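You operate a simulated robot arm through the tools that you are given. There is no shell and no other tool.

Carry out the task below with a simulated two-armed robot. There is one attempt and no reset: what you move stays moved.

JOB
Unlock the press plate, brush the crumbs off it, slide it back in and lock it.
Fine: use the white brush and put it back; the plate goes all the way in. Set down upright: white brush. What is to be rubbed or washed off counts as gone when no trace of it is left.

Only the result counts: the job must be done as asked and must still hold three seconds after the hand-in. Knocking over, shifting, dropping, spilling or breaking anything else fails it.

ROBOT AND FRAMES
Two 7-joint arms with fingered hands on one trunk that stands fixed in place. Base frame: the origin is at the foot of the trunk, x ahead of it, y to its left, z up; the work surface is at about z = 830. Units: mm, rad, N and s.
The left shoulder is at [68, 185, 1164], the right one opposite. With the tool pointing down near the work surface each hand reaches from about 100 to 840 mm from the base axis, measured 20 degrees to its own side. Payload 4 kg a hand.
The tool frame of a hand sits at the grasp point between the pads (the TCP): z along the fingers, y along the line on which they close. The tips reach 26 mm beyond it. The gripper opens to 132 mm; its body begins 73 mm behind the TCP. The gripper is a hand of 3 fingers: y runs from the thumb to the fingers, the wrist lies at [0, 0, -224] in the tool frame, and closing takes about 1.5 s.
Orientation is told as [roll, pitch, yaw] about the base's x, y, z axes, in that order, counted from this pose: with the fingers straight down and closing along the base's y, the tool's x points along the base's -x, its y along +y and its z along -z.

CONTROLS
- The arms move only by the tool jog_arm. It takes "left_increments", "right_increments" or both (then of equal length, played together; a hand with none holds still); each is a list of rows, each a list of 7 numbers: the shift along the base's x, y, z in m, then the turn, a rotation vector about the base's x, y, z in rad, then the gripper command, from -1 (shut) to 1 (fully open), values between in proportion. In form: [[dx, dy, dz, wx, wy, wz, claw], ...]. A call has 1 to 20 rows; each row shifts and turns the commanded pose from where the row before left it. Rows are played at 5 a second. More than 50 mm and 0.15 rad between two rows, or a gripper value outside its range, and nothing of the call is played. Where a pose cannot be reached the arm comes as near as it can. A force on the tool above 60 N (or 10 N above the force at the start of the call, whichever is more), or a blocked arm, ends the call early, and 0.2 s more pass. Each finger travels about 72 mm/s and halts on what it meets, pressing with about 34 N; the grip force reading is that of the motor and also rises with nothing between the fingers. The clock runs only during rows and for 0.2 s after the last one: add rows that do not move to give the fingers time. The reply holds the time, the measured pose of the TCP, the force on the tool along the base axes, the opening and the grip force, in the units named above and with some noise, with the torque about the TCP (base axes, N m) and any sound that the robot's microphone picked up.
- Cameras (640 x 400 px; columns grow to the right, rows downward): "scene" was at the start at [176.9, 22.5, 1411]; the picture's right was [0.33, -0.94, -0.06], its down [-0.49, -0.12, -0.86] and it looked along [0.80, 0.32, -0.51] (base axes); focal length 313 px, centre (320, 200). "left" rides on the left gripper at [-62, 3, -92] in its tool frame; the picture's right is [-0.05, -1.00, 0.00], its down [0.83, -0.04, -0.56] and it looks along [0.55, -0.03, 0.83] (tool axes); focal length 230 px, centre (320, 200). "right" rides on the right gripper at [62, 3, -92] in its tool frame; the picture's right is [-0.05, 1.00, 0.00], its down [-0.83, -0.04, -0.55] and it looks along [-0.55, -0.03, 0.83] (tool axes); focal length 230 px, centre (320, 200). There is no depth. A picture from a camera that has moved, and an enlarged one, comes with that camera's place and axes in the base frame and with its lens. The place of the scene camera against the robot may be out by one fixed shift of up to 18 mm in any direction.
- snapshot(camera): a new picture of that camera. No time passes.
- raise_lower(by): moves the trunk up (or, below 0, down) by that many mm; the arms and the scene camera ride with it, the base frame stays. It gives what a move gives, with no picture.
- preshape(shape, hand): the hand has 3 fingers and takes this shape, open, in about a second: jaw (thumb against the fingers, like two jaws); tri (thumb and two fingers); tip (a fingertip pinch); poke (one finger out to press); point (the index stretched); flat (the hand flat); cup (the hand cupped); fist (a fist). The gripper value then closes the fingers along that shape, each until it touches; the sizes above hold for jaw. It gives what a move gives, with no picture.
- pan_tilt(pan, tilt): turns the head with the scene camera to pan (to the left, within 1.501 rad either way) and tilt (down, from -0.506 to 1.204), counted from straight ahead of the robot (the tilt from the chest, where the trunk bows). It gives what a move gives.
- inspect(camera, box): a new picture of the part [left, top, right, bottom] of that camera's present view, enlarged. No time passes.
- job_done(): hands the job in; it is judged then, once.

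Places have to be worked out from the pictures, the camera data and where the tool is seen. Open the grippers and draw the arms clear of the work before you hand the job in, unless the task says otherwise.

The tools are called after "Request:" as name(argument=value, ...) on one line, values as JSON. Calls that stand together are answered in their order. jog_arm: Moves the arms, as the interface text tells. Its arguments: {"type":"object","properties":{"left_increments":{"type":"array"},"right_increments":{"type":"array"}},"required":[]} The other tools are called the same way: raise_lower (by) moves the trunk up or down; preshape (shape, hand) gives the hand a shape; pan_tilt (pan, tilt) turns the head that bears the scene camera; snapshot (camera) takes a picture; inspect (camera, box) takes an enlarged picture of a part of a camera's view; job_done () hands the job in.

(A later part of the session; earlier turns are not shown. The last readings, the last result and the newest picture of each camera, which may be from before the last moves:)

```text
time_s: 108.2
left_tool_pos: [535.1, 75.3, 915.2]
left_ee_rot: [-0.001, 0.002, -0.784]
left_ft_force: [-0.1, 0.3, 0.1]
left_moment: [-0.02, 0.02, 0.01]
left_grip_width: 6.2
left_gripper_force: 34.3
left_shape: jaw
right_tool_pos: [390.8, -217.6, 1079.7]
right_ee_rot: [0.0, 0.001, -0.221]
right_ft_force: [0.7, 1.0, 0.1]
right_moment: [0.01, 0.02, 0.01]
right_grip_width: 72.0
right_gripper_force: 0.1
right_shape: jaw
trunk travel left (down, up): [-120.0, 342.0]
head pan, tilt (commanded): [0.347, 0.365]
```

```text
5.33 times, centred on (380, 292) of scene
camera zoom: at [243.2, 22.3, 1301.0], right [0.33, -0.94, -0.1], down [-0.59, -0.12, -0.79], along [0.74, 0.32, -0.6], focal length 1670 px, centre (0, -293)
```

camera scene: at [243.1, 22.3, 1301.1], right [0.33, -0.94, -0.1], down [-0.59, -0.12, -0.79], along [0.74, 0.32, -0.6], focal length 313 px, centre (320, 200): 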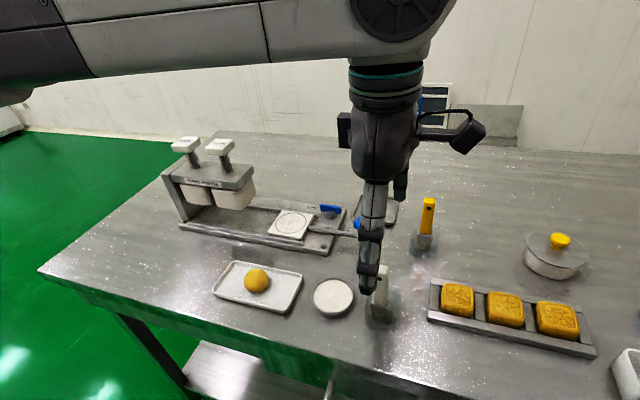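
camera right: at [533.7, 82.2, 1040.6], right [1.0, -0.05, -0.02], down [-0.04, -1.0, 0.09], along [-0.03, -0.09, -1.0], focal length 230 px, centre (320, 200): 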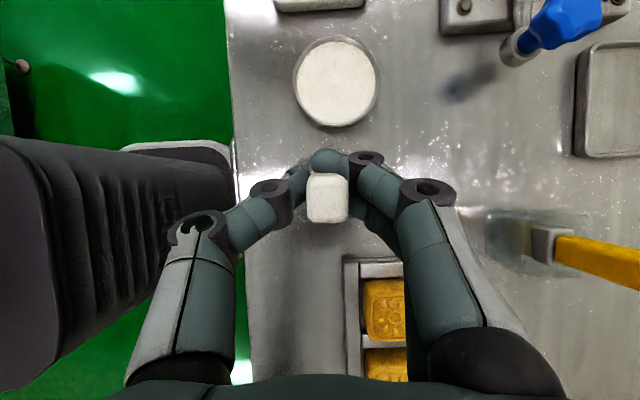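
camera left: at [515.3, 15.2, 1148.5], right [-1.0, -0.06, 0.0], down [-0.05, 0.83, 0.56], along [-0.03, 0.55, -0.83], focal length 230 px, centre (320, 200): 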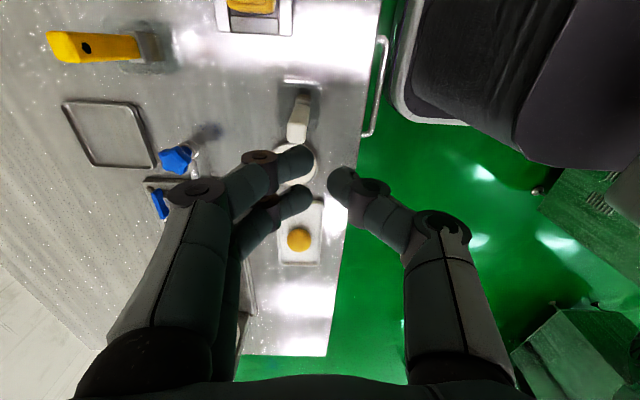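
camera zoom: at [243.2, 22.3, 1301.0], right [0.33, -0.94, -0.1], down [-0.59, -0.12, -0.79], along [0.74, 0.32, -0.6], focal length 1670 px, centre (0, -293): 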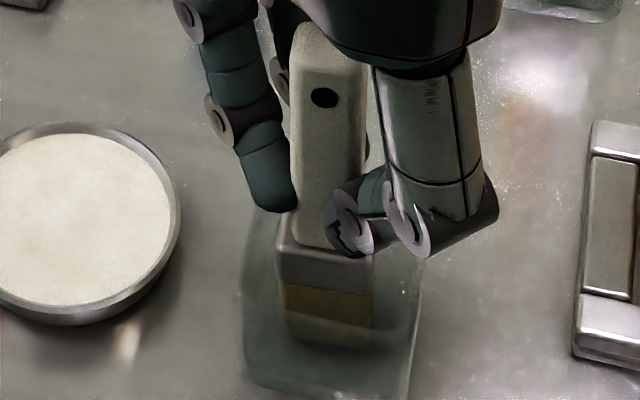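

The brush is now nested in the V between fingers and thumb, square to before, with only a slight lean. I test-lift by 12 mm.

Request:
jog_arm(left_increments=[[0, 0, 0.004, 0, 0, 0, -0.95], [0, 0, 0.004, 0, 0, 0, -0.95], [0, 0, 0.004, 0, 0, 0, -0.95], [0, 0, 0, 0, 0, 0, -0.95], [0, 0, 0, 0, 0, 0, -0.95]])

Request:
inspect(camera="left", box=[240, 110, 400, 270])

Request:
inspect(camera="scene", box=[345, 255, 415, 330])

Request:
inspect(camera="right", box=[500, 70, 640, 210])

```text
time_s: 109.4
left_tool_pos: [535.1, 76.9, 928.4]
left_ee_rot: [0.001, 0.0, -0.785]
left_ft_force: [-0.3, -0.4, -0.3]
left_moment: [-0.02, -0.01, 0.01]
left_grip_width: 5.5
left_gripper_force: 33.8
left_shape: jaw
right_tool_pos: [389.6, -217.4, 1078.7]
right_ee_rot: [-0.001, 0.001, -0.223]
right_ft_force: [-0.3, 0.1, 0.1]
right_moment: [0.01, 0.0, 0.01]
right_grip_width: 72.3
right_gripper_force: 0.1
right_shape: jaw
trunk travel left (down, up): [-120.0, 342.0]
head pan, tilt (commanded): [0.347, 0.365]
```

```text
2.50 times, centred on (320, 190) of left
camera zoom: at [581.8, 36.5, 1020.1], right [-0.67, -0.74, 0.0], down [-0.62, 0.56, 0.56], along [-0.41, 0.37, -0.83], focal length 575 px, centre (320, 225)
```

zoom: 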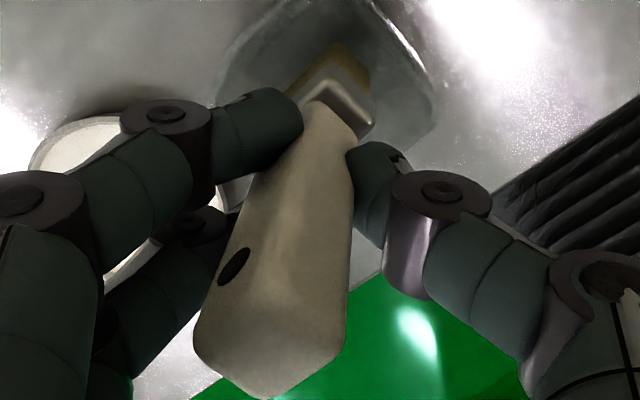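

```text
5.33 times, centred on (380, 292) of scene
camera zoom: at [243.2, 22.3, 1301.1], right [0.33, -0.94, -0.1], down [-0.59, -0.12, -0.79], along [0.74, 0.32, -0.6], focal length 1670 px, centre (0, -293)
```

zoom: 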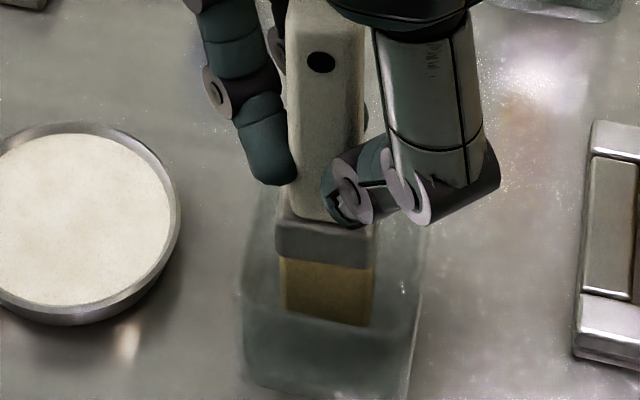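

```text
2.86 times, centred on (570, 140) of right
camera zoom: at [331.4, -200.6, 1171.4], right [0.27, 0.96, 0.0], down [0.8, -0.22, 0.55], along [0.53, -0.15, -0.83], focal length 657 px, centre (-394, 371)
```

zoom: 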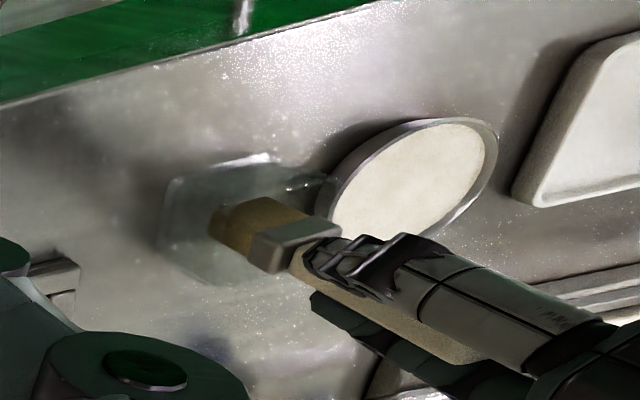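

It is held firmly. I lift it clear of the jar and carry it around the knob toward the plate, staying high.

Request:
jog_arm(left_increments=[[0, 0, 0.02, 0, 0, 0, -0.95], [0, 0, 0.025, 0, 0, 0, -0.95], [0, 0, 0.025, 0, 0, 0, -0.95], [0.01, 0.03, 0, 0, 0, 0, -0.95], [0.012, 0.033, 0, 0, 0, 0, -0.95], [0.015, 0.033, 0, 0, 0, 0, -0.95], [0.018, 0.033, 0, 0, 0, 0, -0.95], [0.018, 0.033, -0.005, 0, 0, 0, -0.95], [0, 0, 0, 0, 0, 0, -0.95]])

Request:
snapshot(camera="scene")

Request:
snapshot(camera="left")

```text
time_s: 111.4
left_tool_pos: [607.6, 237.8, 993.9]
left_ee_rot: [0.003, -0.001, -0.783]
left_ft_force: [0.0, 0.0, -0.5]
left_moment: [0.02, 0.0, -0.01]
left_grip_width: 5.6
left_gripper_force: 34.3
left_shape: jaw
right_tool_pos: [389.6, -218.7, 1079.7]
right_ee_rot: [0.0, -0.001, -0.223]
right_ft_force: [-0.8, 0.0, 0.7]
right_moment: [0.01, -0.03, -0.01]
right_grip_width: 72.3
right_gripper_force: 0.0
right_shape: jaw
trunk travel left (down, up): [-120.0, 342.0]
head pan, tilt (commanded): [0.347, 0.365]
```

```text
taken
camera scene: at [242.9, 21.9, 1301.2], right [0.33, -0.94, -0.1], down [-0.59, -0.12, -0.79], along [0.74, 0.32, -0.6], focal length 313 px, centre (320, 200)
```

scene: 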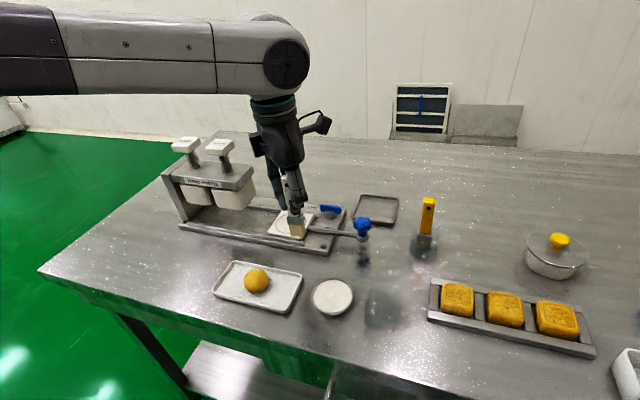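

```text
taken
camera left: at [653.4, 197.4, 1085.9], right [-0.67, -0.74, 0.0], down [-0.62, 0.56, 0.55], along [-0.41, 0.37, -0.83], focal length 230 px, centre (320, 200)
```

left: 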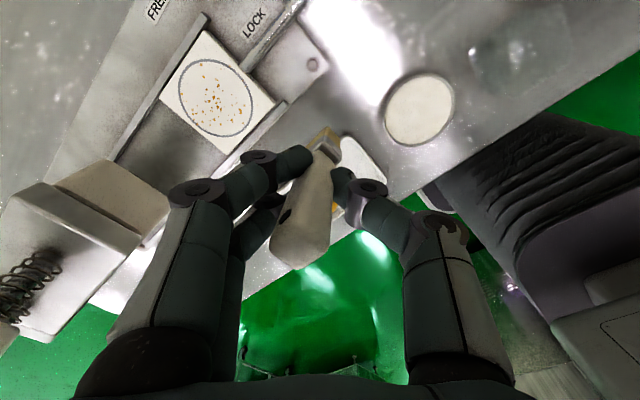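

Brush in hand. I move over the plate's centre, still about 55 mm above it.

Request:
jog_arm(left_increments=[[0.022, 0.018, -0.003, 0, 0, 0, -0.95], [0.022, 0.018, -0.003, 0, 0, 0, -0.95], [0.022, 0.018, -0.003, 0, 0, 0, -0.95], [0.015, 0.01, 0, 0, 0, 0, -0.95], [0, 0, 0, 0, 0, 0, -0.95]])

Request:
inspect(camera="scene", box=[220, 130, 380, 270])

Request:
snapshot(camera="left")

```text
time_s: 112.6
left_tool_pos: [688.4, 302.1, 982.7]
left_ee_rot: [0.0, 0.0, -0.784]
left_ft_force: [-0.2, 0.2, -0.3]
left_moment: [0.01, -0.02, 0.0]
left_grip_width: 5.9
left_gripper_force: 33.4
left_shape: jaw
right_tool_pos: [390.1, -218.5, 1079.6]
right_ee_rot: [0.001, -0.001, -0.222]
right_ft_force: [-0.3, 1.0, -0.8]
right_moment: [-0.01, -0.02, 0.02]
right_grip_width: 72.2
right_gripper_force: 0.1
right_shape: jaw
trunk travel left (down, up): [-120.0, 342.0]
head pan, tilt (commanded): [0.347, 0.365]
```

```text
2.86 times, centred on (300, 200) of scene
camera zoom: at [242.8, 22.4, 1301.2], right [0.33, -0.94, -0.1], down [-0.59, -0.12, -0.79], along [0.74, 0.32, -0.6], focal length 895 px, centre (377, 200)
```

zoom: 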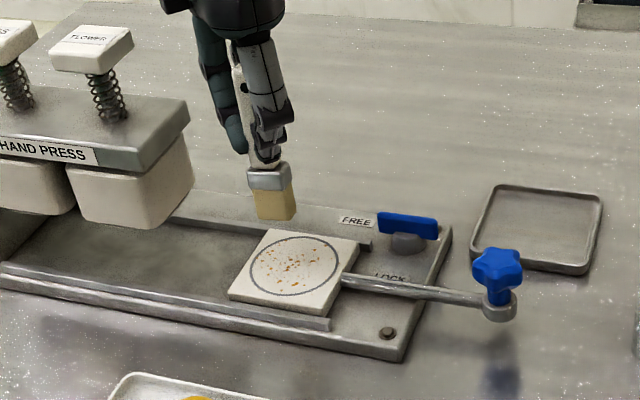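

```text
taken
camera left: at [735.5, 262.3, 1076.5], right [-0.67, -0.74, 0.0], down [-0.62, 0.56, 0.56], along [-0.41, 0.37, -0.83], focal length 230 px, centre (320, 200)
```

left: 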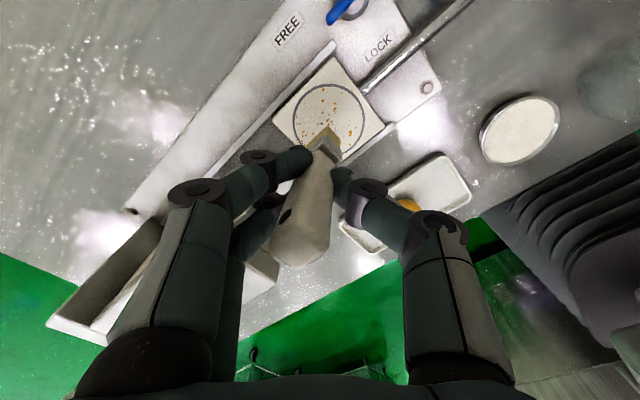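

The bristles hang over the plate centre, ~50 mm above. I lower in small steps to find contact.

Request:
jog_arm(left_increments=[[0, 0, -0.02, 0, 0, 0, -0.95], [0, 0, -0.012, 0, 0, 0, -0.95], [0, 0, -0.006, 0, 0, 0, -0.95], [0, 0, 0, 0, 0, 0, -0.95]])

Request:
inspect(camera="scene", box=[250, 170, 350, 250])

```text
time_s: 113.6
left_tool_pos: [688.3, 301.5, 945.7]
left_ee_rot: [0.0, -0.001, -0.783]
left_ft_force: [-0.1, 0.8, -1.0]
left_moment: [0.01, -0.03, 0.01]
left_grip_width: 5.7
left_gripper_force: 33.9
left_shape: jaw
right_tool_pos: [390.7, -219.2, 1079.1]
right_ee_rot: [0.0, 0.001, -0.222]
right_ft_force: [0.3, 0.0, 0.4]
right_moment: [0.02, -0.02, -0.03]
right_grip_width: 71.8
right_gripper_force: 0.1
right_shape: jaw
trunk travel left (down, up): [-120.0, 342.0]
head pan, tilt (commanded): [0.347, 0.365]
```

```text
5.00 times, centred on (300, 210) of scene
camera zoom: at [243.2, 22.4, 1301.1], right [0.33, -0.94, -0.1], down [-0.59, -0.12, -0.79], along [0.74, 0.32, -0.6], focal length 1566 px, centre (420, 150)
```

zoom: 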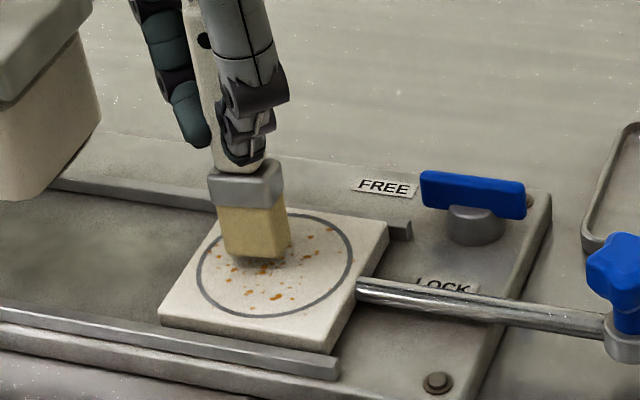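

Just above the plate. I continue down in 2–3 mm steps watching the force.

Request:
jog_arm(left_increments=[[0, 0, -0.004, 0, 0, 0, -0.95], [0, 0, -0.003, 0, 0, 0, -0.95], [0, 0, -0.002, 0, 0, 0, -0.95], [0, 0, 0, 0, 0, 0, -0.95]])

Request:
inspect(camera="scene", box=[250, 170, 350, 250])

```text
time_s: 114.6
left_tool_pos: [688.2, 301.7, 939.9]
left_ee_rot: [0.003, -0.003, -0.784]
left_ft_force: [-0.4, -2.1, 13.8]
left_moment: [0.11, -0.07, 0.03]
left_grip_width: 5.7
left_gripper_force: 33.9
left_shape: jaw
right_tool_pos: [388.2, -218.8, 1080.4]
right_ee_rot: [0.003, 0.0, -0.22]
right_ft_force: [-0.6, -0.5, -0.2]
right_moment: [0.01, 0.02, -0.01]
right_grip_width: 71.8
right_gripper_force: 0.0
right_shape: jaw
trunk travel left (down, up): [-120.0, 342.0]
head pan, tilt (commanded): [0.347, 0.365]
```

```text
5.00 times, centred on (300, 210) of scene
camera zoom: at [241.3, 21.5, 1301.7], right [0.33, -0.94, -0.1], down [-0.59, -0.12, -0.8], along [0.74, 0.32, -0.6], focal length 1566 px, centre (420, 150)
```

zoom: 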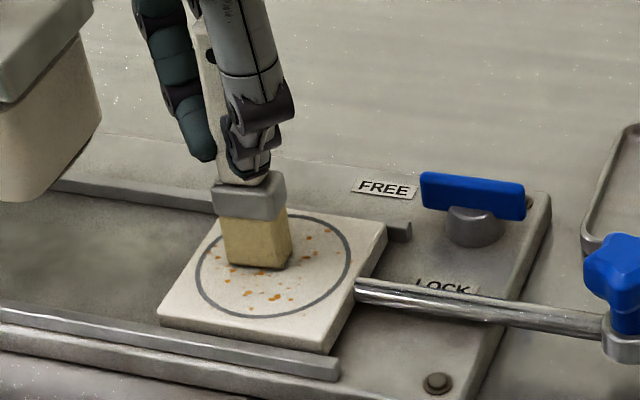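

Contact at TCP z≈941 (13.8 N now, a bit firm). Before stroking I lift, lower the trunk 60 mm for more reach over the whole plate, and come back with lighter pressure.

Request:
jog_arm(left_increments=[[0, 0, 0.02, 0, 0, 0, -0.95], [0, 0, 0.03, 0, 0, 0, -0.95], [0, 0, 0.03, 0, 0, 0, -0.95], [0, 0, 0, 0, 0, 0, -0.95]])

Request:
raise_lower(by=-60)

Request:
inspect(camera="scene", box=[190, 80, 350, 220])

Request:
snapshot(camera="left")

```text
time_s: 115.6
left_tool_pos: [688.9, 302.4, 1017.6]
left_ee_rot: [0.0, 0.0, -0.783]
left_ft_force: [0.7, 0.4, -0.3]
left_moment: [0.01, 0.01, -0.01]
left_grip_width: 5.8
left_gripper_force: 34.1
left_shape: jaw
right_tool_pos: [389.6, -218.5, 1078.9]
right_ee_rot: [-0.001, -0.001, -0.223]
right_ft_force: [-0.1, -0.2, -0.8]
right_moment: [0.04, -0.03, -0.05]
right_grip_width: 72.4
right_gripper_force: 0.1
right_shape: jaw
trunk travel left (down, up): [-120.0, 342.0]
head pan, tilt (commanded): [0.347, 0.365]
```

```text
time_s: 116.6
left_tool_pos: [686.1, 302.1, 958.7]
left_ee_rot: [0.002, 0.0, -0.784]
left_ft_force: [0.2, -0.1, -1.1]
left_moment: [0.0, -0.01, -0.01]
left_grip_width: 5.5
left_gripper_force: 34.1
left_shape: jaw
right_tool_pos: [388.2, -218.4, 1021.2]
right_ee_rot: [-0.001, -0.002, -0.222]
right_ft_force: [-1.0, 0.4, 0.0]
right_moment: [-0.03, -0.01, -0.01]
right_grip_width: 72.1
right_gripper_force: 0.1
right_shape: jaw
trunk travel left (down, up): [-60.0, 402.0]
head pan, tilt (commanded): [0.347, 0.365]
```

```text
2.86 times, centred on (270, 150) of scene
camera zoom: at [299.4, 22.3, 1207.0], right [0.31, -0.94, -0.13], down [-0.68, -0.12, -0.72], along [0.66, 0.32, -0.68], focal length 895 px, centre (463, 343)
```

zoom: 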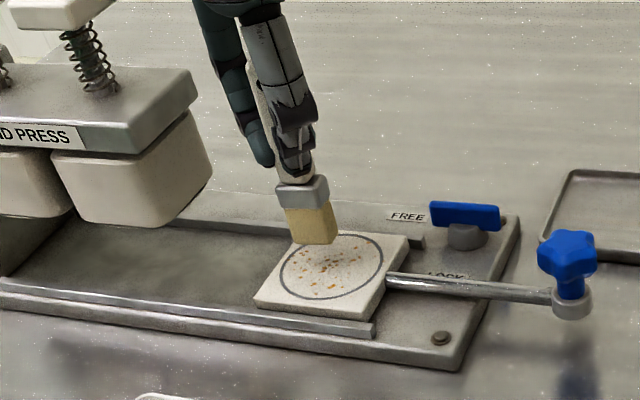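

```text
taken
camera left: at [734.1, 262.3, 1051.3], right [-0.67, -0.74, 0.0], down [-0.62, 0.56, 0.55], along [-0.41, 0.37, -0.83], focal length 230 px, centre (320, 200)
```

left: 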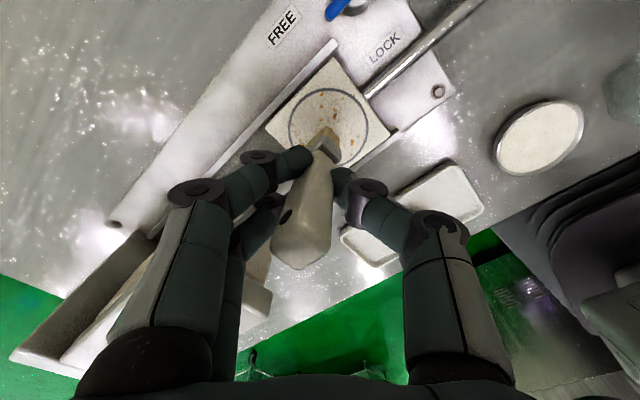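

I straighten the brush (hand tilted 0.12 rad so the bristles are flat) while keeping the bristles over the same spot.

Request:
jog_arm(left_increments=[[-0.003, -0.0035, 0, 0.0445, -0.04, 0, -0.95], [-0.003, -0.0035, 0, 0.0445, -0.04, 0, -0.95], [0, 0, 0, 0, 0, 0, -0.95]])

Request:
inspect(camera="scene", box=[220, 100, 330, 190])

Request:
inspect(camera="left", box=[220, 40, 420, 290])

```text
time_s: 117.4
left_tool_pos: [683.2, 294.2, 956.2]
left_ee_rot: [0.12, 0.004, -0.782]
left_ft_force: [0.0, 0.1, -0.9]
left_moment: [-0.01, -0.01, -0.01]
left_grip_width: 5.6
left_gripper_force: 33.3
left_shape: jaw
right_tool_pos: [390.5, -218.1, 1020.4]
right_ee_rot: [-0.001, 0.001, -0.223]
right_ft_force: [-0.4, 0.6, 0.6]
right_moment: [0.01, 0.01, -0.03]
right_grip_width: 72.1
right_gripper_force: 0.1
right_shape: jaw
trunk travel left (down, up): [-60.0, 402.0]
head pan, tilt (commanded): [0.347, 0.365]
```

```text
4.44 times, centred on (275, 145) of scene
camera zoom: at [301.2, 22.5, 1206.0], right [0.31, -0.94, -0.14], down [-0.68, -0.12, -0.72], along [0.66, 0.32, -0.68], focal length 1392 px, centre (520, 444)
```

zoom: 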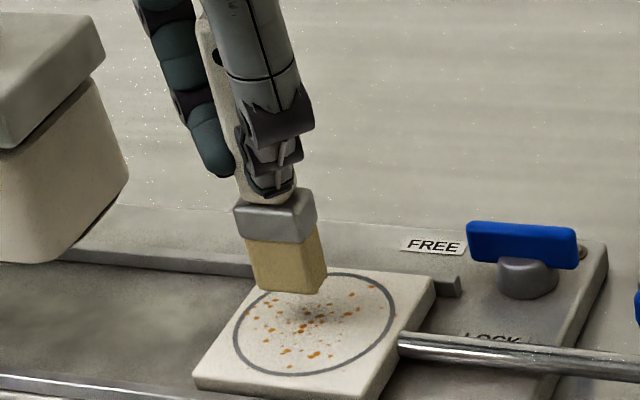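

```text
1.60 times, centred on (320, 165) of left
camera zoom: at [722.5, 247.4, 1047.9], right [-0.66, -0.74, -0.12], down [-0.66, 0.51, 0.55], along [-0.35, 0.44, -0.83], focal length 368 px, centre (320, 256)
```

zoom: 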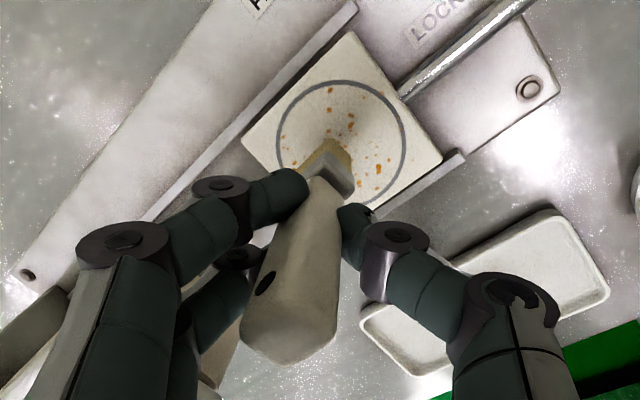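

The brush is now vertical. I lower to light contact and make a first stroke along x to see how the crumbs respond.

Request:
jog_arm(left_increments=[[0, 0, -0.01, 0, 0, 0, -0.95], [0, 0, -0.003, 0, 0, 0, -0.95], [0, 0, -0.002, 0, 0, 0, -0.95], [0, 0, 0, 0, 0, 0, -0.95]])

Request:
inspect(camera="scene", box=[220, 100, 330, 190])

```text
time_s: 118.4
left_tool_pos: [682.8, 295.0, 941.7]
left_ee_rot: [0.121, 0.008, -0.781]
left_ft_force: [0.4, 1.5, 0.0]
left_moment: [0.01, 0.03, -0.01]
left_grip_width: 5.6
left_gripper_force: 34.2
left_shape: jaw
right_tool_pos: [391.2, -217.7, 1018.4]
right_ee_rot: [0.0, 0.0, -0.222]
right_ft_force: [-0.4, 0.7, 0.0]
right_moment: [-0.02, -0.04, -0.01]
right_grip_width: 72.1
right_gripper_force: 0.0
right_shape: jaw
trunk travel left (down, up): [-60.0, 402.0]
head pan, tilt (commanded): [0.347, 0.365]
```

```text
4.44 times, centred on (275, 145) of scene
camera zoom: at [300.8, 22.3, 1206.2], right [0.31, -0.94, -0.14], down [-0.68, -0.12, -0.72], along [0.66, 0.32, -0.68], focal length 1392 px, centre (520, 444)
```

zoom: 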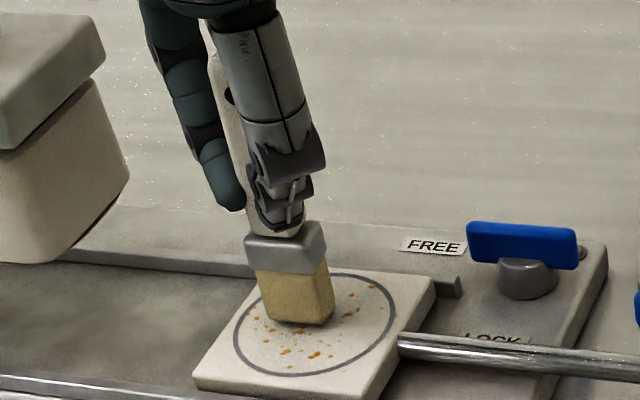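

Just touching. I press ~2 mm and make one stroke toward −x and back to see the effect.

Request:
jog_arm(left_increments=[[0, 0, -0.002, 0, 0, 0, -0.95], [-0.009, 0, 0, 0, 0, 0, -0.95], [-0.009, 0, 0, 0, 0, 0, -0.95], [-0.009, 0, 0, 0, 0, 0, -0.95], [-0.009, 0, 0, 0, 0, 0, -0.95], [0, 0, 0, 0, 0, 0, -0.95]])

Request:
inspect(camera="scene", box=[220, 100, 330, 190])

```text
time_s: 119.8
left_tool_pos: [645.9, 295.6, 940.9]
left_ee_rot: [0.119, 0.007, -0.783]
left_ft_force: [-0.6, 0.4, -1.1]
left_moment: [-0.04, 0.02, 0.07]
left_grip_width: 5.9
left_gripper_force: 33.8
left_shape: jaw
right_tool_pos: [390.2, -218.5, 1017.9]
right_ee_rot: [0.001, -0.001, -0.221]
right_ft_force: [0.0, -0.2, -0.3]
right_moment: [0.01, 0.02, 0.0]
right_grip_width: 72.1
right_gripper_force: 0.0
right_shape: jaw
trunk travel left (down, up): [-60.0, 402.0]
head pan, tilt (commanded): [0.347, 0.365]
```

```text
4.44 times, centred on (275, 145) of scene
camera zoom: at [300.9, 22.3, 1206.2], right [0.31, -0.94, -0.14], down [-0.68, -0.12, -0.72], along [0.66, 0.32, -0.68], focal length 1392 px, centre (520, 444)
```

zoom: 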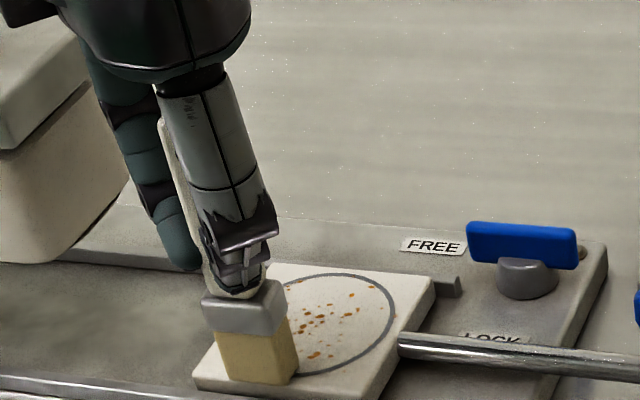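

No contact on that pass (Fz ≈ baseline). I lower 3 mm more and stroke back in +x.

Request:
jog_arm(left_increments=[[0, 0, -0.0015, 0, 0, 0, -0.95], [0, 0, -0.0015, 0, 0, 0, -0.95], [0, 0, 0, 0, 0, 0, -0.95]])

Request:
jog_arm(left_increments=[[0.009, 0, 0, 0, 0, 0, -0.95], [0.009, 0, 0, 0, 0, 0, -0.95], [0.009, 0, 0, 0, 0, 0, -0.95], [0.009, 0, 0, 0, 0, 0, -0.95], [0.009, 0, 0, 0, 0, 0, -0.95], [0, 0, 0, 0, 0, 0, -0.95]])

Request:
inspect(camera="scene", box=[220, 100, 330, 190])

```text
time_s: 120.6
left_tool_pos: [647.0, 295.0, 939.2]
left_ee_rot: [0.124, 0.004, -0.781]
left_ft_force: [1.1, 1.8, 11.5]
left_moment: [0.05, -0.06, 0.01]
left_grip_width: 6.0
left_gripper_force: 34.2
left_shape: jaw
right_tool_pos: [390.4, -218.1, 1019.6]
right_ee_rot: [0.001, 0.0, -0.221]
right_ft_force: [0.1, -0.9, 0.1]
right_moment: [0.0, 0.0, 0.01]
right_grip_width: 72.2
right_gripper_force: 0.1
right_shape: jaw
trunk travel left (down, up): [-60.0, 402.0]
head pan, tilt (commanded): [0.347, 0.365]
```

```text
time_s: 122.0
left_tool_pos: [691.3, 293.9, 937.6]
left_ee_rot: [0.121, 0.006, -0.783]
left_ft_force: [-5.4, 1.5, 16.2]
left_moment: [0.28, 0.45, 0.07]
left_grip_width: 6.7
left_gripper_force: 34.0
left_shape: jaw
right_tool_pos: [388.4, -219.5, 1020.6]
right_ee_rot: [0.003, -0.003, -0.221]
right_ft_force: [0.7, -0.4, -0.2]
right_moment: [0.01, 0.05, -0.03]
right_grip_width: 72.0
right_gripper_force: 0.1
right_shape: jaw
trunk travel left (down, up): [-60.0, 402.0]
head pan, tilt (commanded): [0.347, 0.365]
```

```text
4.44 times, centred on (275, 145) of scene
camera zoom: at [298.3, 21.7, 1207.0], right [0.31, -0.94, -0.14], down [-0.68, -0.12, -0.72], along [0.67, 0.32, -0.68], focal length 1392 px, centre (520, 444)
```

zoom: 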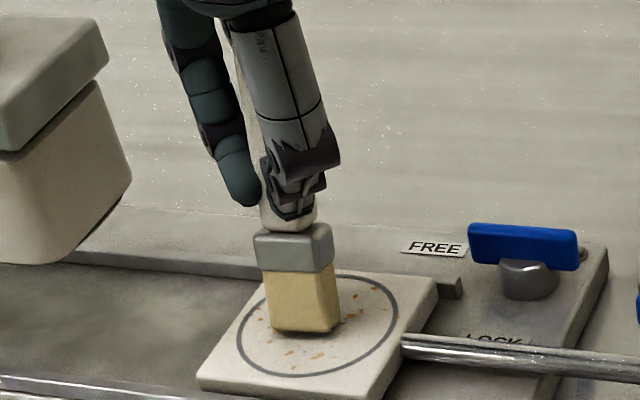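

The rubbing works — crumbs in that lane are disappearing, at ~11–16 N with the brush held firmly. I now raster the plate: strokes along x, stepping toward −y.

Request:
jog_arm(left_increments=[[0.008, 0, 0.0008, 0, 0, 0, -0.95], [0.008, 0, 0, 0, 0, 0, -0.95], [-0.011, 0, 0, 0, 0, 0, -0.95], [-0.011, 0, 0, 0, 0, 0, -0.95], [-0.011, 0, 0, 0, 0, 0, -0.95], [-0.011, 0, 0, 0, 0, 0, -0.95], [-0.011, 0, 0, 0, 0, 0, -0.95], [0, -0.009, 0, 0, 0, 0, -0.95], [0.011, 0, 0, 0, 0, 0, -0.95], [0.011, 0, 0, 0, 0, 0, -0.95], [0.011, 0, 0, 0, 0, 0, -0.95], [0.011, 0, 0, 0, 0, 0, -0.95], [0.011, 0, 0, 0, 0, 0, -0.95], [0, 0, 0, 0, 0, 0, -0.95]])

Request:
inspect(camera="scene", box=[220, 100, 330, 190])

Request:
inspect(camera="left", box=[220, 40, 420, 290])

```text
time_s: 125.0
left_tool_pos: [707.6, 285.4, 938.3]
left_ee_rot: [0.121, 0.005, -0.781]
left_ft_force: [-2.2, -0.5, 6.9]
left_moment: [0.1, 0.15, 0.02]
left_grip_width: 6.5
left_gripper_force: 33.7
left_shape: jaw
right_tool_pos: [388.9, -218.7, 1019.1]
right_ee_rot: [0.001, 0.0, -0.221]
right_ft_force: [0.4, -0.1, 0.0]
right_moment: [0.01, -0.01, -0.02]
right_grip_width: 71.9
right_gripper_force: 0.0
right_shape: jaw
trunk travel left (down, up): [-60.0, 402.0]
head pan, tilt (commanded): [0.347, 0.365]
```

```text
4.44 times, centred on (275, 145) of scene
camera zoom: at [299.7, 22.0, 1206.5], right [0.31, -0.94, -0.14], down [-0.68, -0.12, -0.72], along [0.66, 0.32, -0.68], focal length 1392 px, centre (520, 444)
```

zoom: 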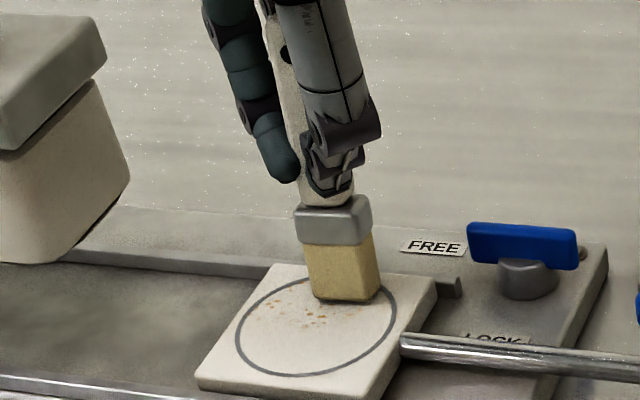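

```text
1.60 times, centred on (320, 165) of left
camera zoom: at [746.5, 237.9, 1030.8], right [-0.66, -0.74, -0.12], down [-0.66, 0.51, 0.55], along [-0.35, 0.44, -0.83], focal length 368 px, centre (320, 256)
```

zoom: 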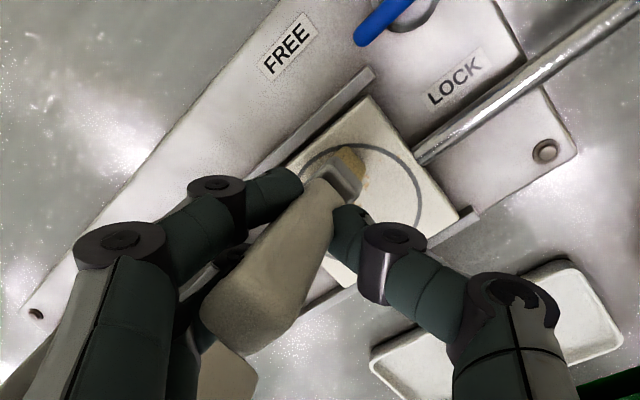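

Most crumbs are gone; a faint patch remains at the +x/+y part of the ring. I continue with lanes back toward +y.

Request:
jog_arm(left_increments=[[-0.011, 0, -0.0007, 0, 0, 0, -0.95], [-0.011, 0, 0, 0, 0, 0, -0.95], [-0.011, 0, 0, 0, 0, 0, -0.95], [-0.011, 0, 0, 0, 0, 0, -0.95], [0, 0.009, 0, 0, 0, 0, -0.95], [0.012, 0, 0, 0, 0, 0, -0.95], [0.012, 0, 0, 0, 0, 0, -0.95], [0.012, 0, 0, 0, 0, 0, -0.95], [0.011, 0, 0, 0, 0, 0, -0.95], [0, 0.009, 0, 0, 0, 0, -0.95], [-0.012, 0, 0, 0, 0, 0, -0.95], [-0.012, 0, 0, 0, 0, 0, -0.95], [-0.012, 0, 0, 0, 0, 0, -0.95], [-0.011, 0, 0, 0, 0, 0, -0.95], [0, 0.009, 0, 0, 0, 0, -0.95], [0.012, 0, 0, 0, 0, 0, -0.95], [0.012, 0, 0, 0, 0, 0, -0.95], [0.012, 0, 0, 0, 0, 0, -0.95], [0.011, 0, 0, 0, 0, 0, -0.95], [0, 0, 0, 0, 0, 0, -0.95]])

Request:
inspect(camera="scene", box=[220, 100, 330, 190])

Request:
inspect(camera="left", box=[220, 40, 420, 290])

```text
time_s: 129.2
left_tool_pos: [709.9, 312.1, 937.8]
left_ee_rot: [0.123, 0.005, -0.782]
left_ft_force: [-3.7, 0.4, 10.1]
left_moment: [0.15, 0.24, 0.01]
left_grip_width: 7.0
left_gripper_force: 33.6
left_shape: jaw
right_tool_pos: [389.1, -218.3, 1019.5]
right_ee_rot: [-0.002, -0.002, -0.221]
right_ft_force: [-0.8, -0.3, -0.4]
right_moment: [-0.01, -0.03, 0.06]
right_grip_width: 71.9
right_gripper_force: 0.0
right_shape: jaw
trunk travel left (down, up): [-60.0, 402.0]
head pan, tilt (commanded): [0.347, 0.365]
```

```text
4.44 times, centred on (275, 145) of scene
camera zoom: at [299.0, 21.9, 1206.8], right [0.31, -0.94, -0.14], down [-0.68, -0.12, -0.72], along [0.66, 0.32, -0.68], focal length 1392 px, centre (520, 444)
```

zoom: 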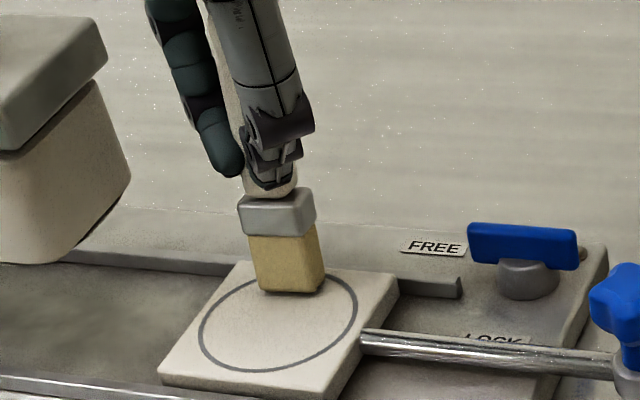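

```text
1.60 times, centred on (320, 165) of left
camera zoom: at [749.0, 264.8, 1030.4], right [-0.66, -0.74, -0.12], down [-0.66, 0.51, 0.55], along [-0.35, 0.45, -0.83], focal length 368 px, centre (320, 256)
```

zoom: 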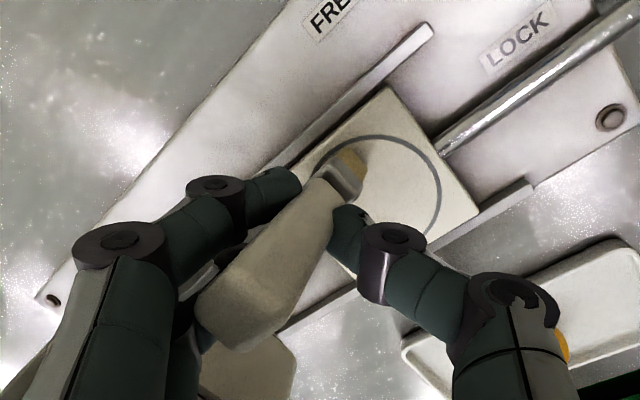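

The plate slid ~18 mm along with the y-steps (harmless), and no crumbs are visible. I lift the brush to inspect the entire plate.

Request:
jog_arm(left_increments=[[0, 0, 0.02, 0, 0, 0, -0.95], [-0.02, -0.01, 0.03, 0, 0, 0, -0.95], [-0.03, -0.03, 0.01, 0, 0, 0, -0.95], [-0.03, -0.03, 0, 0, 0, 0, -0.95], [0, 0, 0, 0, 0, 0, -0.95]])

Request:
inspect(camera="scene", box=[215, 125, 305, 190])

Request:
inspect(camera="left", box=[180, 0, 420, 200])

```text
time_s: 130.4
left_tool_pos: [631.7, 243.2, 996.3]
left_ee_rot: [0.12, 0.009, -0.781]
left_ft_force: [0.2, -0.6, -0.7]
left_moment: [-0.01, 0.01, -0.01]
left_grip_width: 6.6
left_gripper_force: 34.3
left_shape: jaw
right_tool_pos: [389.3, -217.5, 1018.3]
right_ee_rot: [-0.001, 0.002, -0.22]
right_ft_force: [0.0, 1.0, 0.6]
right_moment: [-0.01, -0.03, 0.0]
right_grip_width: 72.2
right_gripper_force: 0.0
right_shape: jaw
trunk travel left (down, up): [-60.0, 402.0]
head pan, tilt (commanded): [0.347, 0.365]
```

```text
6.15 times, centred on (260, 158) of scene
camera zoom: at [301.4, 22.8, 1205.9], right [0.31, -0.94, -0.14], down [-0.68, -0.12, -0.72], along [0.66, 0.32, -0.68], focal length 1927 px, centre (689, 462)
```

zoom: 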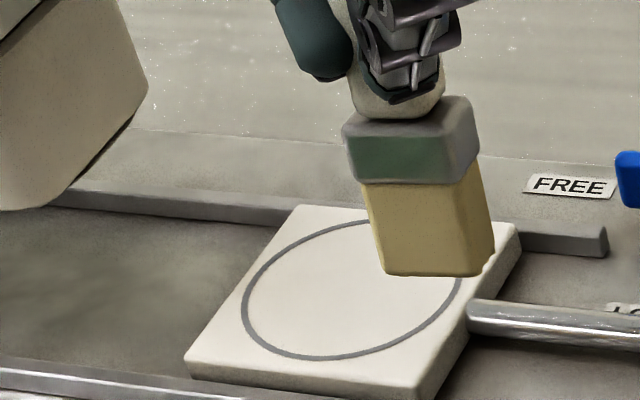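

```text
2.00 times, centred on (300, 100) of left
camera zoom: at [670.4, 195.0, 1088.4], right [-0.66, -0.74, -0.12], down [-0.66, 0.51, 0.55], along [-0.35, 0.44, -0.83], focal length 460 px, centre (360, 400)
```

zoom: 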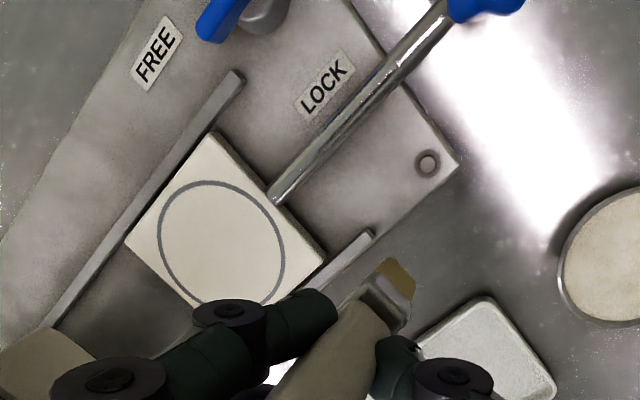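

The plate looks clean. I zoom in tighter to be sure there is no trace left.

Request:
inspect(camera="left", box=[235, 60, 355, 160])

Request:
jog_arm(left_increments=[[-0.03, -0.03, 0.0, 0, 0, 0, -0.95], [-0.03, -0.03, 0, 0, 0, 0, -0.95], [0, 0, 0, 0, 0, 0, -0.95]])

Request:
inspect(camera="scene", box=[235, 140, 295, 185])

Request:
inspect(camera="left", box=[180, 0, 340, 140])

```text
4.00 times, centred on (295, 110) of left
camera zoom: at [670.4, 195.0, 1088.4], right [-0.66, -0.74, -0.12], down [-0.66, 0.51, 0.55], along [-0.35, 0.44, -0.83], focal length 920 px, centre (420, 560)
```

zoom: 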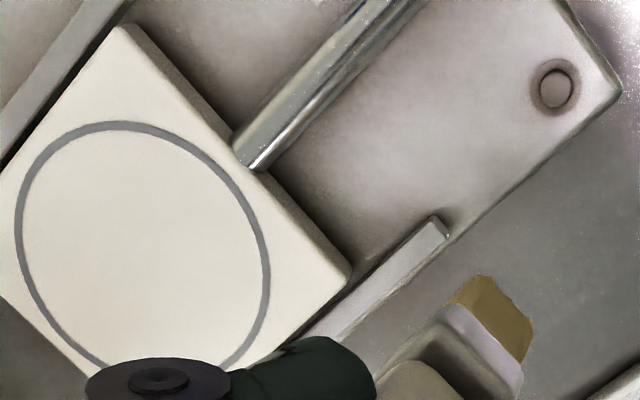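

```text
time_s: 131.2
left_tool_pos: [570.1, 182.9, 997.7]
left_ee_rot: [0.119, 0.006, -0.781]
left_ft_force: [0.2, -1.2, -0.8]
left_moment: [-0.02, -0.03, 0.0]
left_grip_width: 6.8
left_gripper_force: 33.7
left_shape: jaw
right_tool_pos: [391.0, -218.5, 1018.9]
right_ee_rot: [0.0, 0.002, -0.222]
right_ft_force: [-0.5, 0.3, 0.1]
right_moment: [-0.03, 0.0, 0.01]
right_grip_width: 72.4
right_gripper_force: 0.0
right_shape: jaw
trunk travel left (down, up): [-60.0, 402.0]
head pan, tilt (commanded): [0.347, 0.365]
```

```text
8.89 times, centred on (265, 162) of scene
camera zoom: at [301.1, 22.5, 1206.0], right [0.31, -0.94, -0.14], down [-0.68, -0.12, -0.72], along [0.66, 0.32, -0.68], focal length 2784 px, centre (809, 533)
```

zoom: 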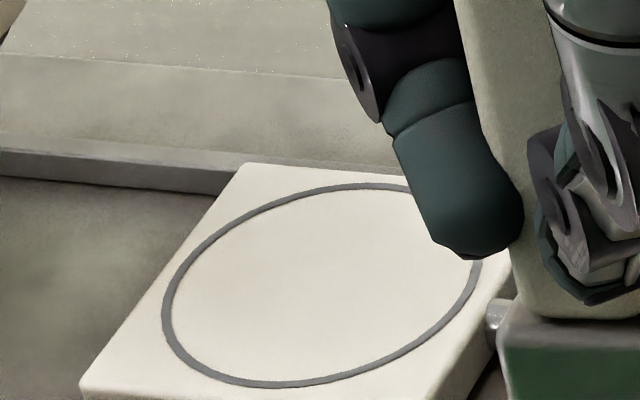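

```text
2.86 times, centred on (260, 70) of left
camera zoom: at [608.8, 135.0, 1088.4], right [-0.66, -0.74, -0.12], down [-0.66, 0.51, 0.55], along [-0.35, 0.44, -0.83], focal length 657 px, centre (491, 571)
```

zoom: 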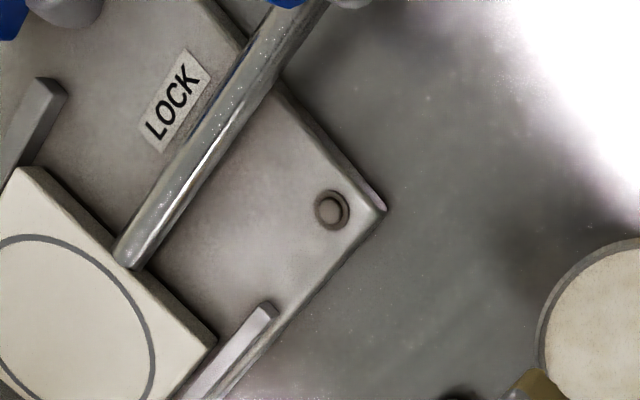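

Clean. Now I return the brush: raise the trunk 60 mm again and carry the brush back above the jar.

Request:
raise_lower(by=60)

Request:
jog_arm(left_increments=[[-0.01, -0.028, -0.01, 0, 0, 0, -0.95], [-0.01, -0.028, -0.01, 0, 0, 0, -0.95], [-0.01, -0.028, -0.01, 0, 0, 0, -0.95], [-0.01, -0.026, -0.01, 0, 0, 0, -0.95], [0, 0, 0, 0, 0, 0, -0.95]])

Request:
inspect(camera="scene", box=[320, 200, 440, 330])

Request:
inspect(camera="left", box=[220, 40, 420, 240])

Request:
inspect(camera="scene", box=[235, 190, 335, 260])

```text
time_s: 132.2
left_tool_pos: [570.9, 182.8, 1055.9]
left_ee_rot: [0.119, 0.007, -0.782]
left_ft_force: [0.3, -0.1, -1.5]
left_moment: [0.01, 0.0, 0.02]
left_grip_width: 7.0
left_gripper_force: 34.1
left_shape: jaw
right_tool_pos: [390.4, -217.9, 1078.5]
right_ee_rot: [0.0, 0.002, -0.223]
right_ft_force: [-0.2, 0.2, -0.4]
right_moment: [0.0, 0.02, -0.05]
right_grip_width: 71.9
right_gripper_force: 0.0
right_shape: jaw
trunk travel left (down, up): [-120.0, 342.0]
head pan, tilt (commanded): [0.347, 0.365]
```

```text
time_s: 133.4
left_tool_pos: [533.0, 81.8, 1021.3]
left_ee_rot: [0.12, 0.007, -0.779]
left_ft_force: [-0.7, 0.2, -0.1]
left_moment: [0.0, -0.03, 0.03]
left_grip_width: 6.6
left_gripper_force: 34.0
left_shape: jaw
left hand out of reach, approached as far as the arm can: row 4
right_tool_pos: [389.6, -218.2, 1079.9]
right_ee_rot: [-0.001, 0.0, -0.22]
right_ft_force: [0.9, 0.5, -0.2]
right_moment: [0.0, 0.01, -0.02]
right_grip_width: 72.0
right_gripper_force: 0.0
right_shape: jaw
trunk travel left (down, up): [-120.0, 342.0]
head pan, tilt (commanded): [0.347, 0.365]
```

```text
3.08 times, centred on (380, 265) of scene
camera zoom: at [241.9, 22.2, 1301.5], right [0.33, -0.94, -0.1], down [-0.59, -0.12, -0.8], along [0.74, 0.32, -0.6], focal length 964 px, centre (135, 0)
```

zoom: 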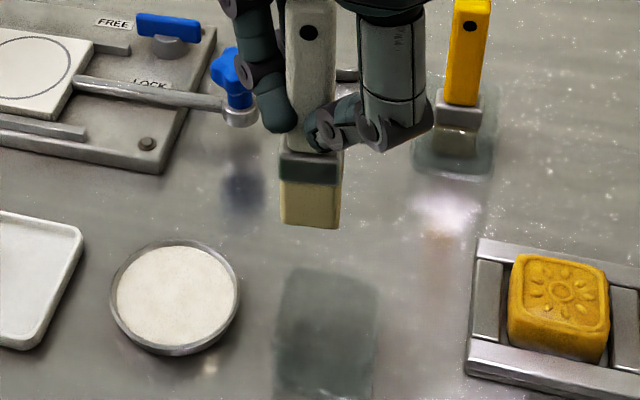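

```text
2.00 times, centred on (320, 140) of left
camera zoom: at [572.5, 33.9, 1113.2], right [-0.66, -0.74, -0.12], down [-0.67, 0.5, 0.55], along [-0.35, 0.44, -0.83], focal length 460 px, centre (320, 320)
```

zoom: 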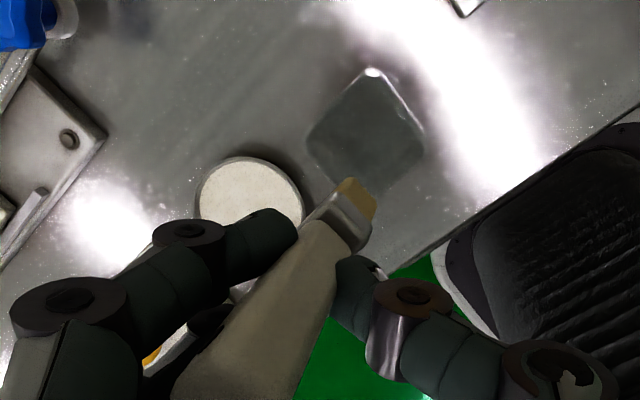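

```text
5.71 times, centred on (285, 225) of scene
camera zoom: at [241.9, 22.2, 1301.5], right [0.33, -0.94, -0.1], down [-0.59, -0.12, -0.8], along [0.74, 0.32, -0.6], focal length 1789 px, centre (520, 57)
```

zoom: 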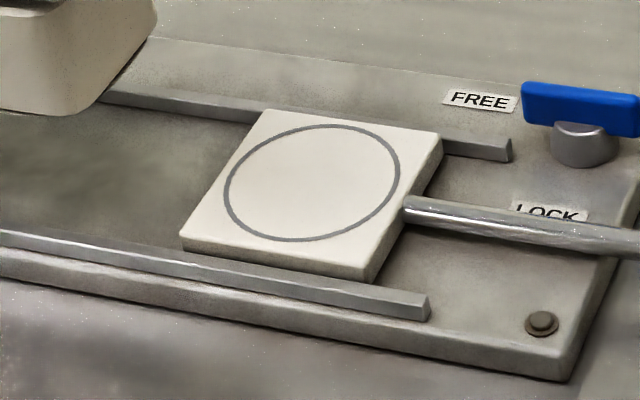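

The plate is spotless. I zoom on the brush's glass stand to understand its shape before putting the brush back.

Request:
inspect(camera="scene", box=[345, 270, 425, 330])

Request:
inspect(camera="left", box=[290, 60, 370, 150])

Request:
inspect(camera="right", box=[500, 70, 640, 210])

Request:
inspect(camera="scene", box=[400, 190, 460, 260])

```text
6.67 times, centred on (385, 300) of scene
camera zoom: at [241.9, 22.2, 1301.5], right [0.33, -0.94, -0.1], down [-0.59, -0.12, -0.8], along [0.74, 0.32, -0.6], focal length 2088 px, centre (-113, -467)
```

zoom: 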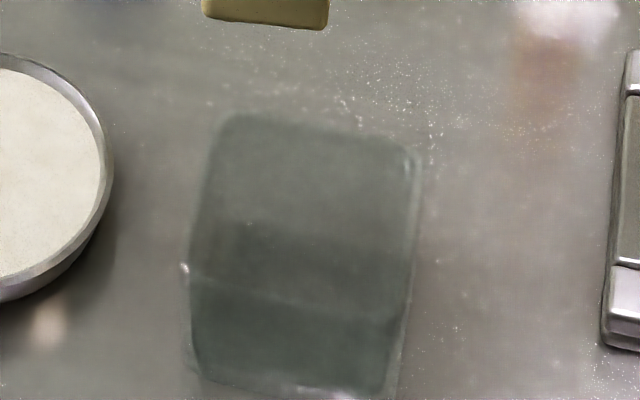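

```text
4.44 times, centred on (330, 105) of left
camera zoom: at [572.5, 33.9, 1113.2], right [-0.66, -0.74, -0.12], down [-0.67, 0.5, 0.55], along [-0.35, 0.44, -0.83], focal length 1022 px, centre (276, 622)
```

zoom: 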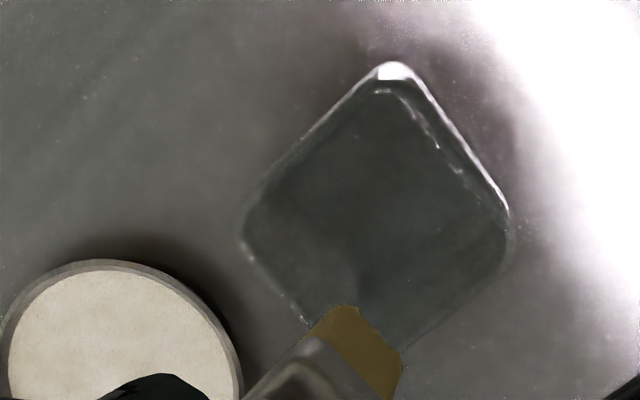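

```text
2.86 times, centred on (570, 140) of right
camera zoom: at [330.2, -200.7, 1171.9], right [0.27, 0.96, 0.0], down [0.8, -0.22, 0.56], along [0.54, -0.15, -0.83], focal length 657 px, centre (-394, 371)
```

zoom: 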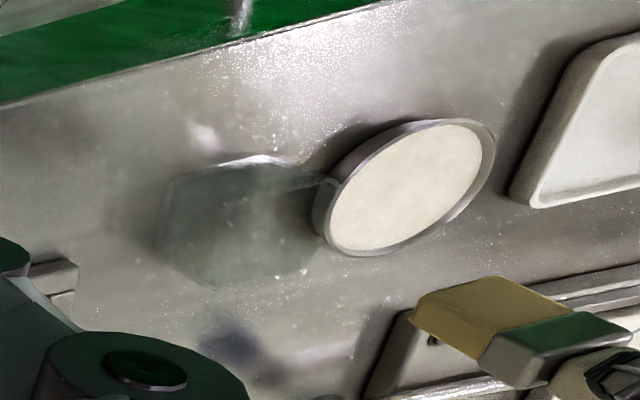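

```text
5.71 times, centred on (430, 225) of scene
camera zoom: at [241.9, 22.2, 1301.5], right [0.33, -0.94, -0.1], down [-0.59, -0.12, -0.8], along [0.74, 0.32, -0.6], focal length 1789 px, centre (-309, 57)
```

zoom: 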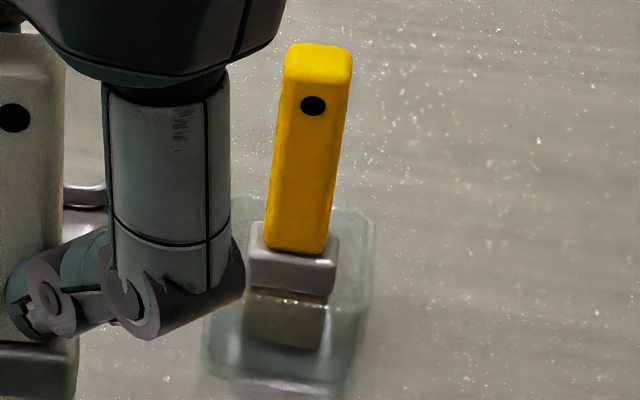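

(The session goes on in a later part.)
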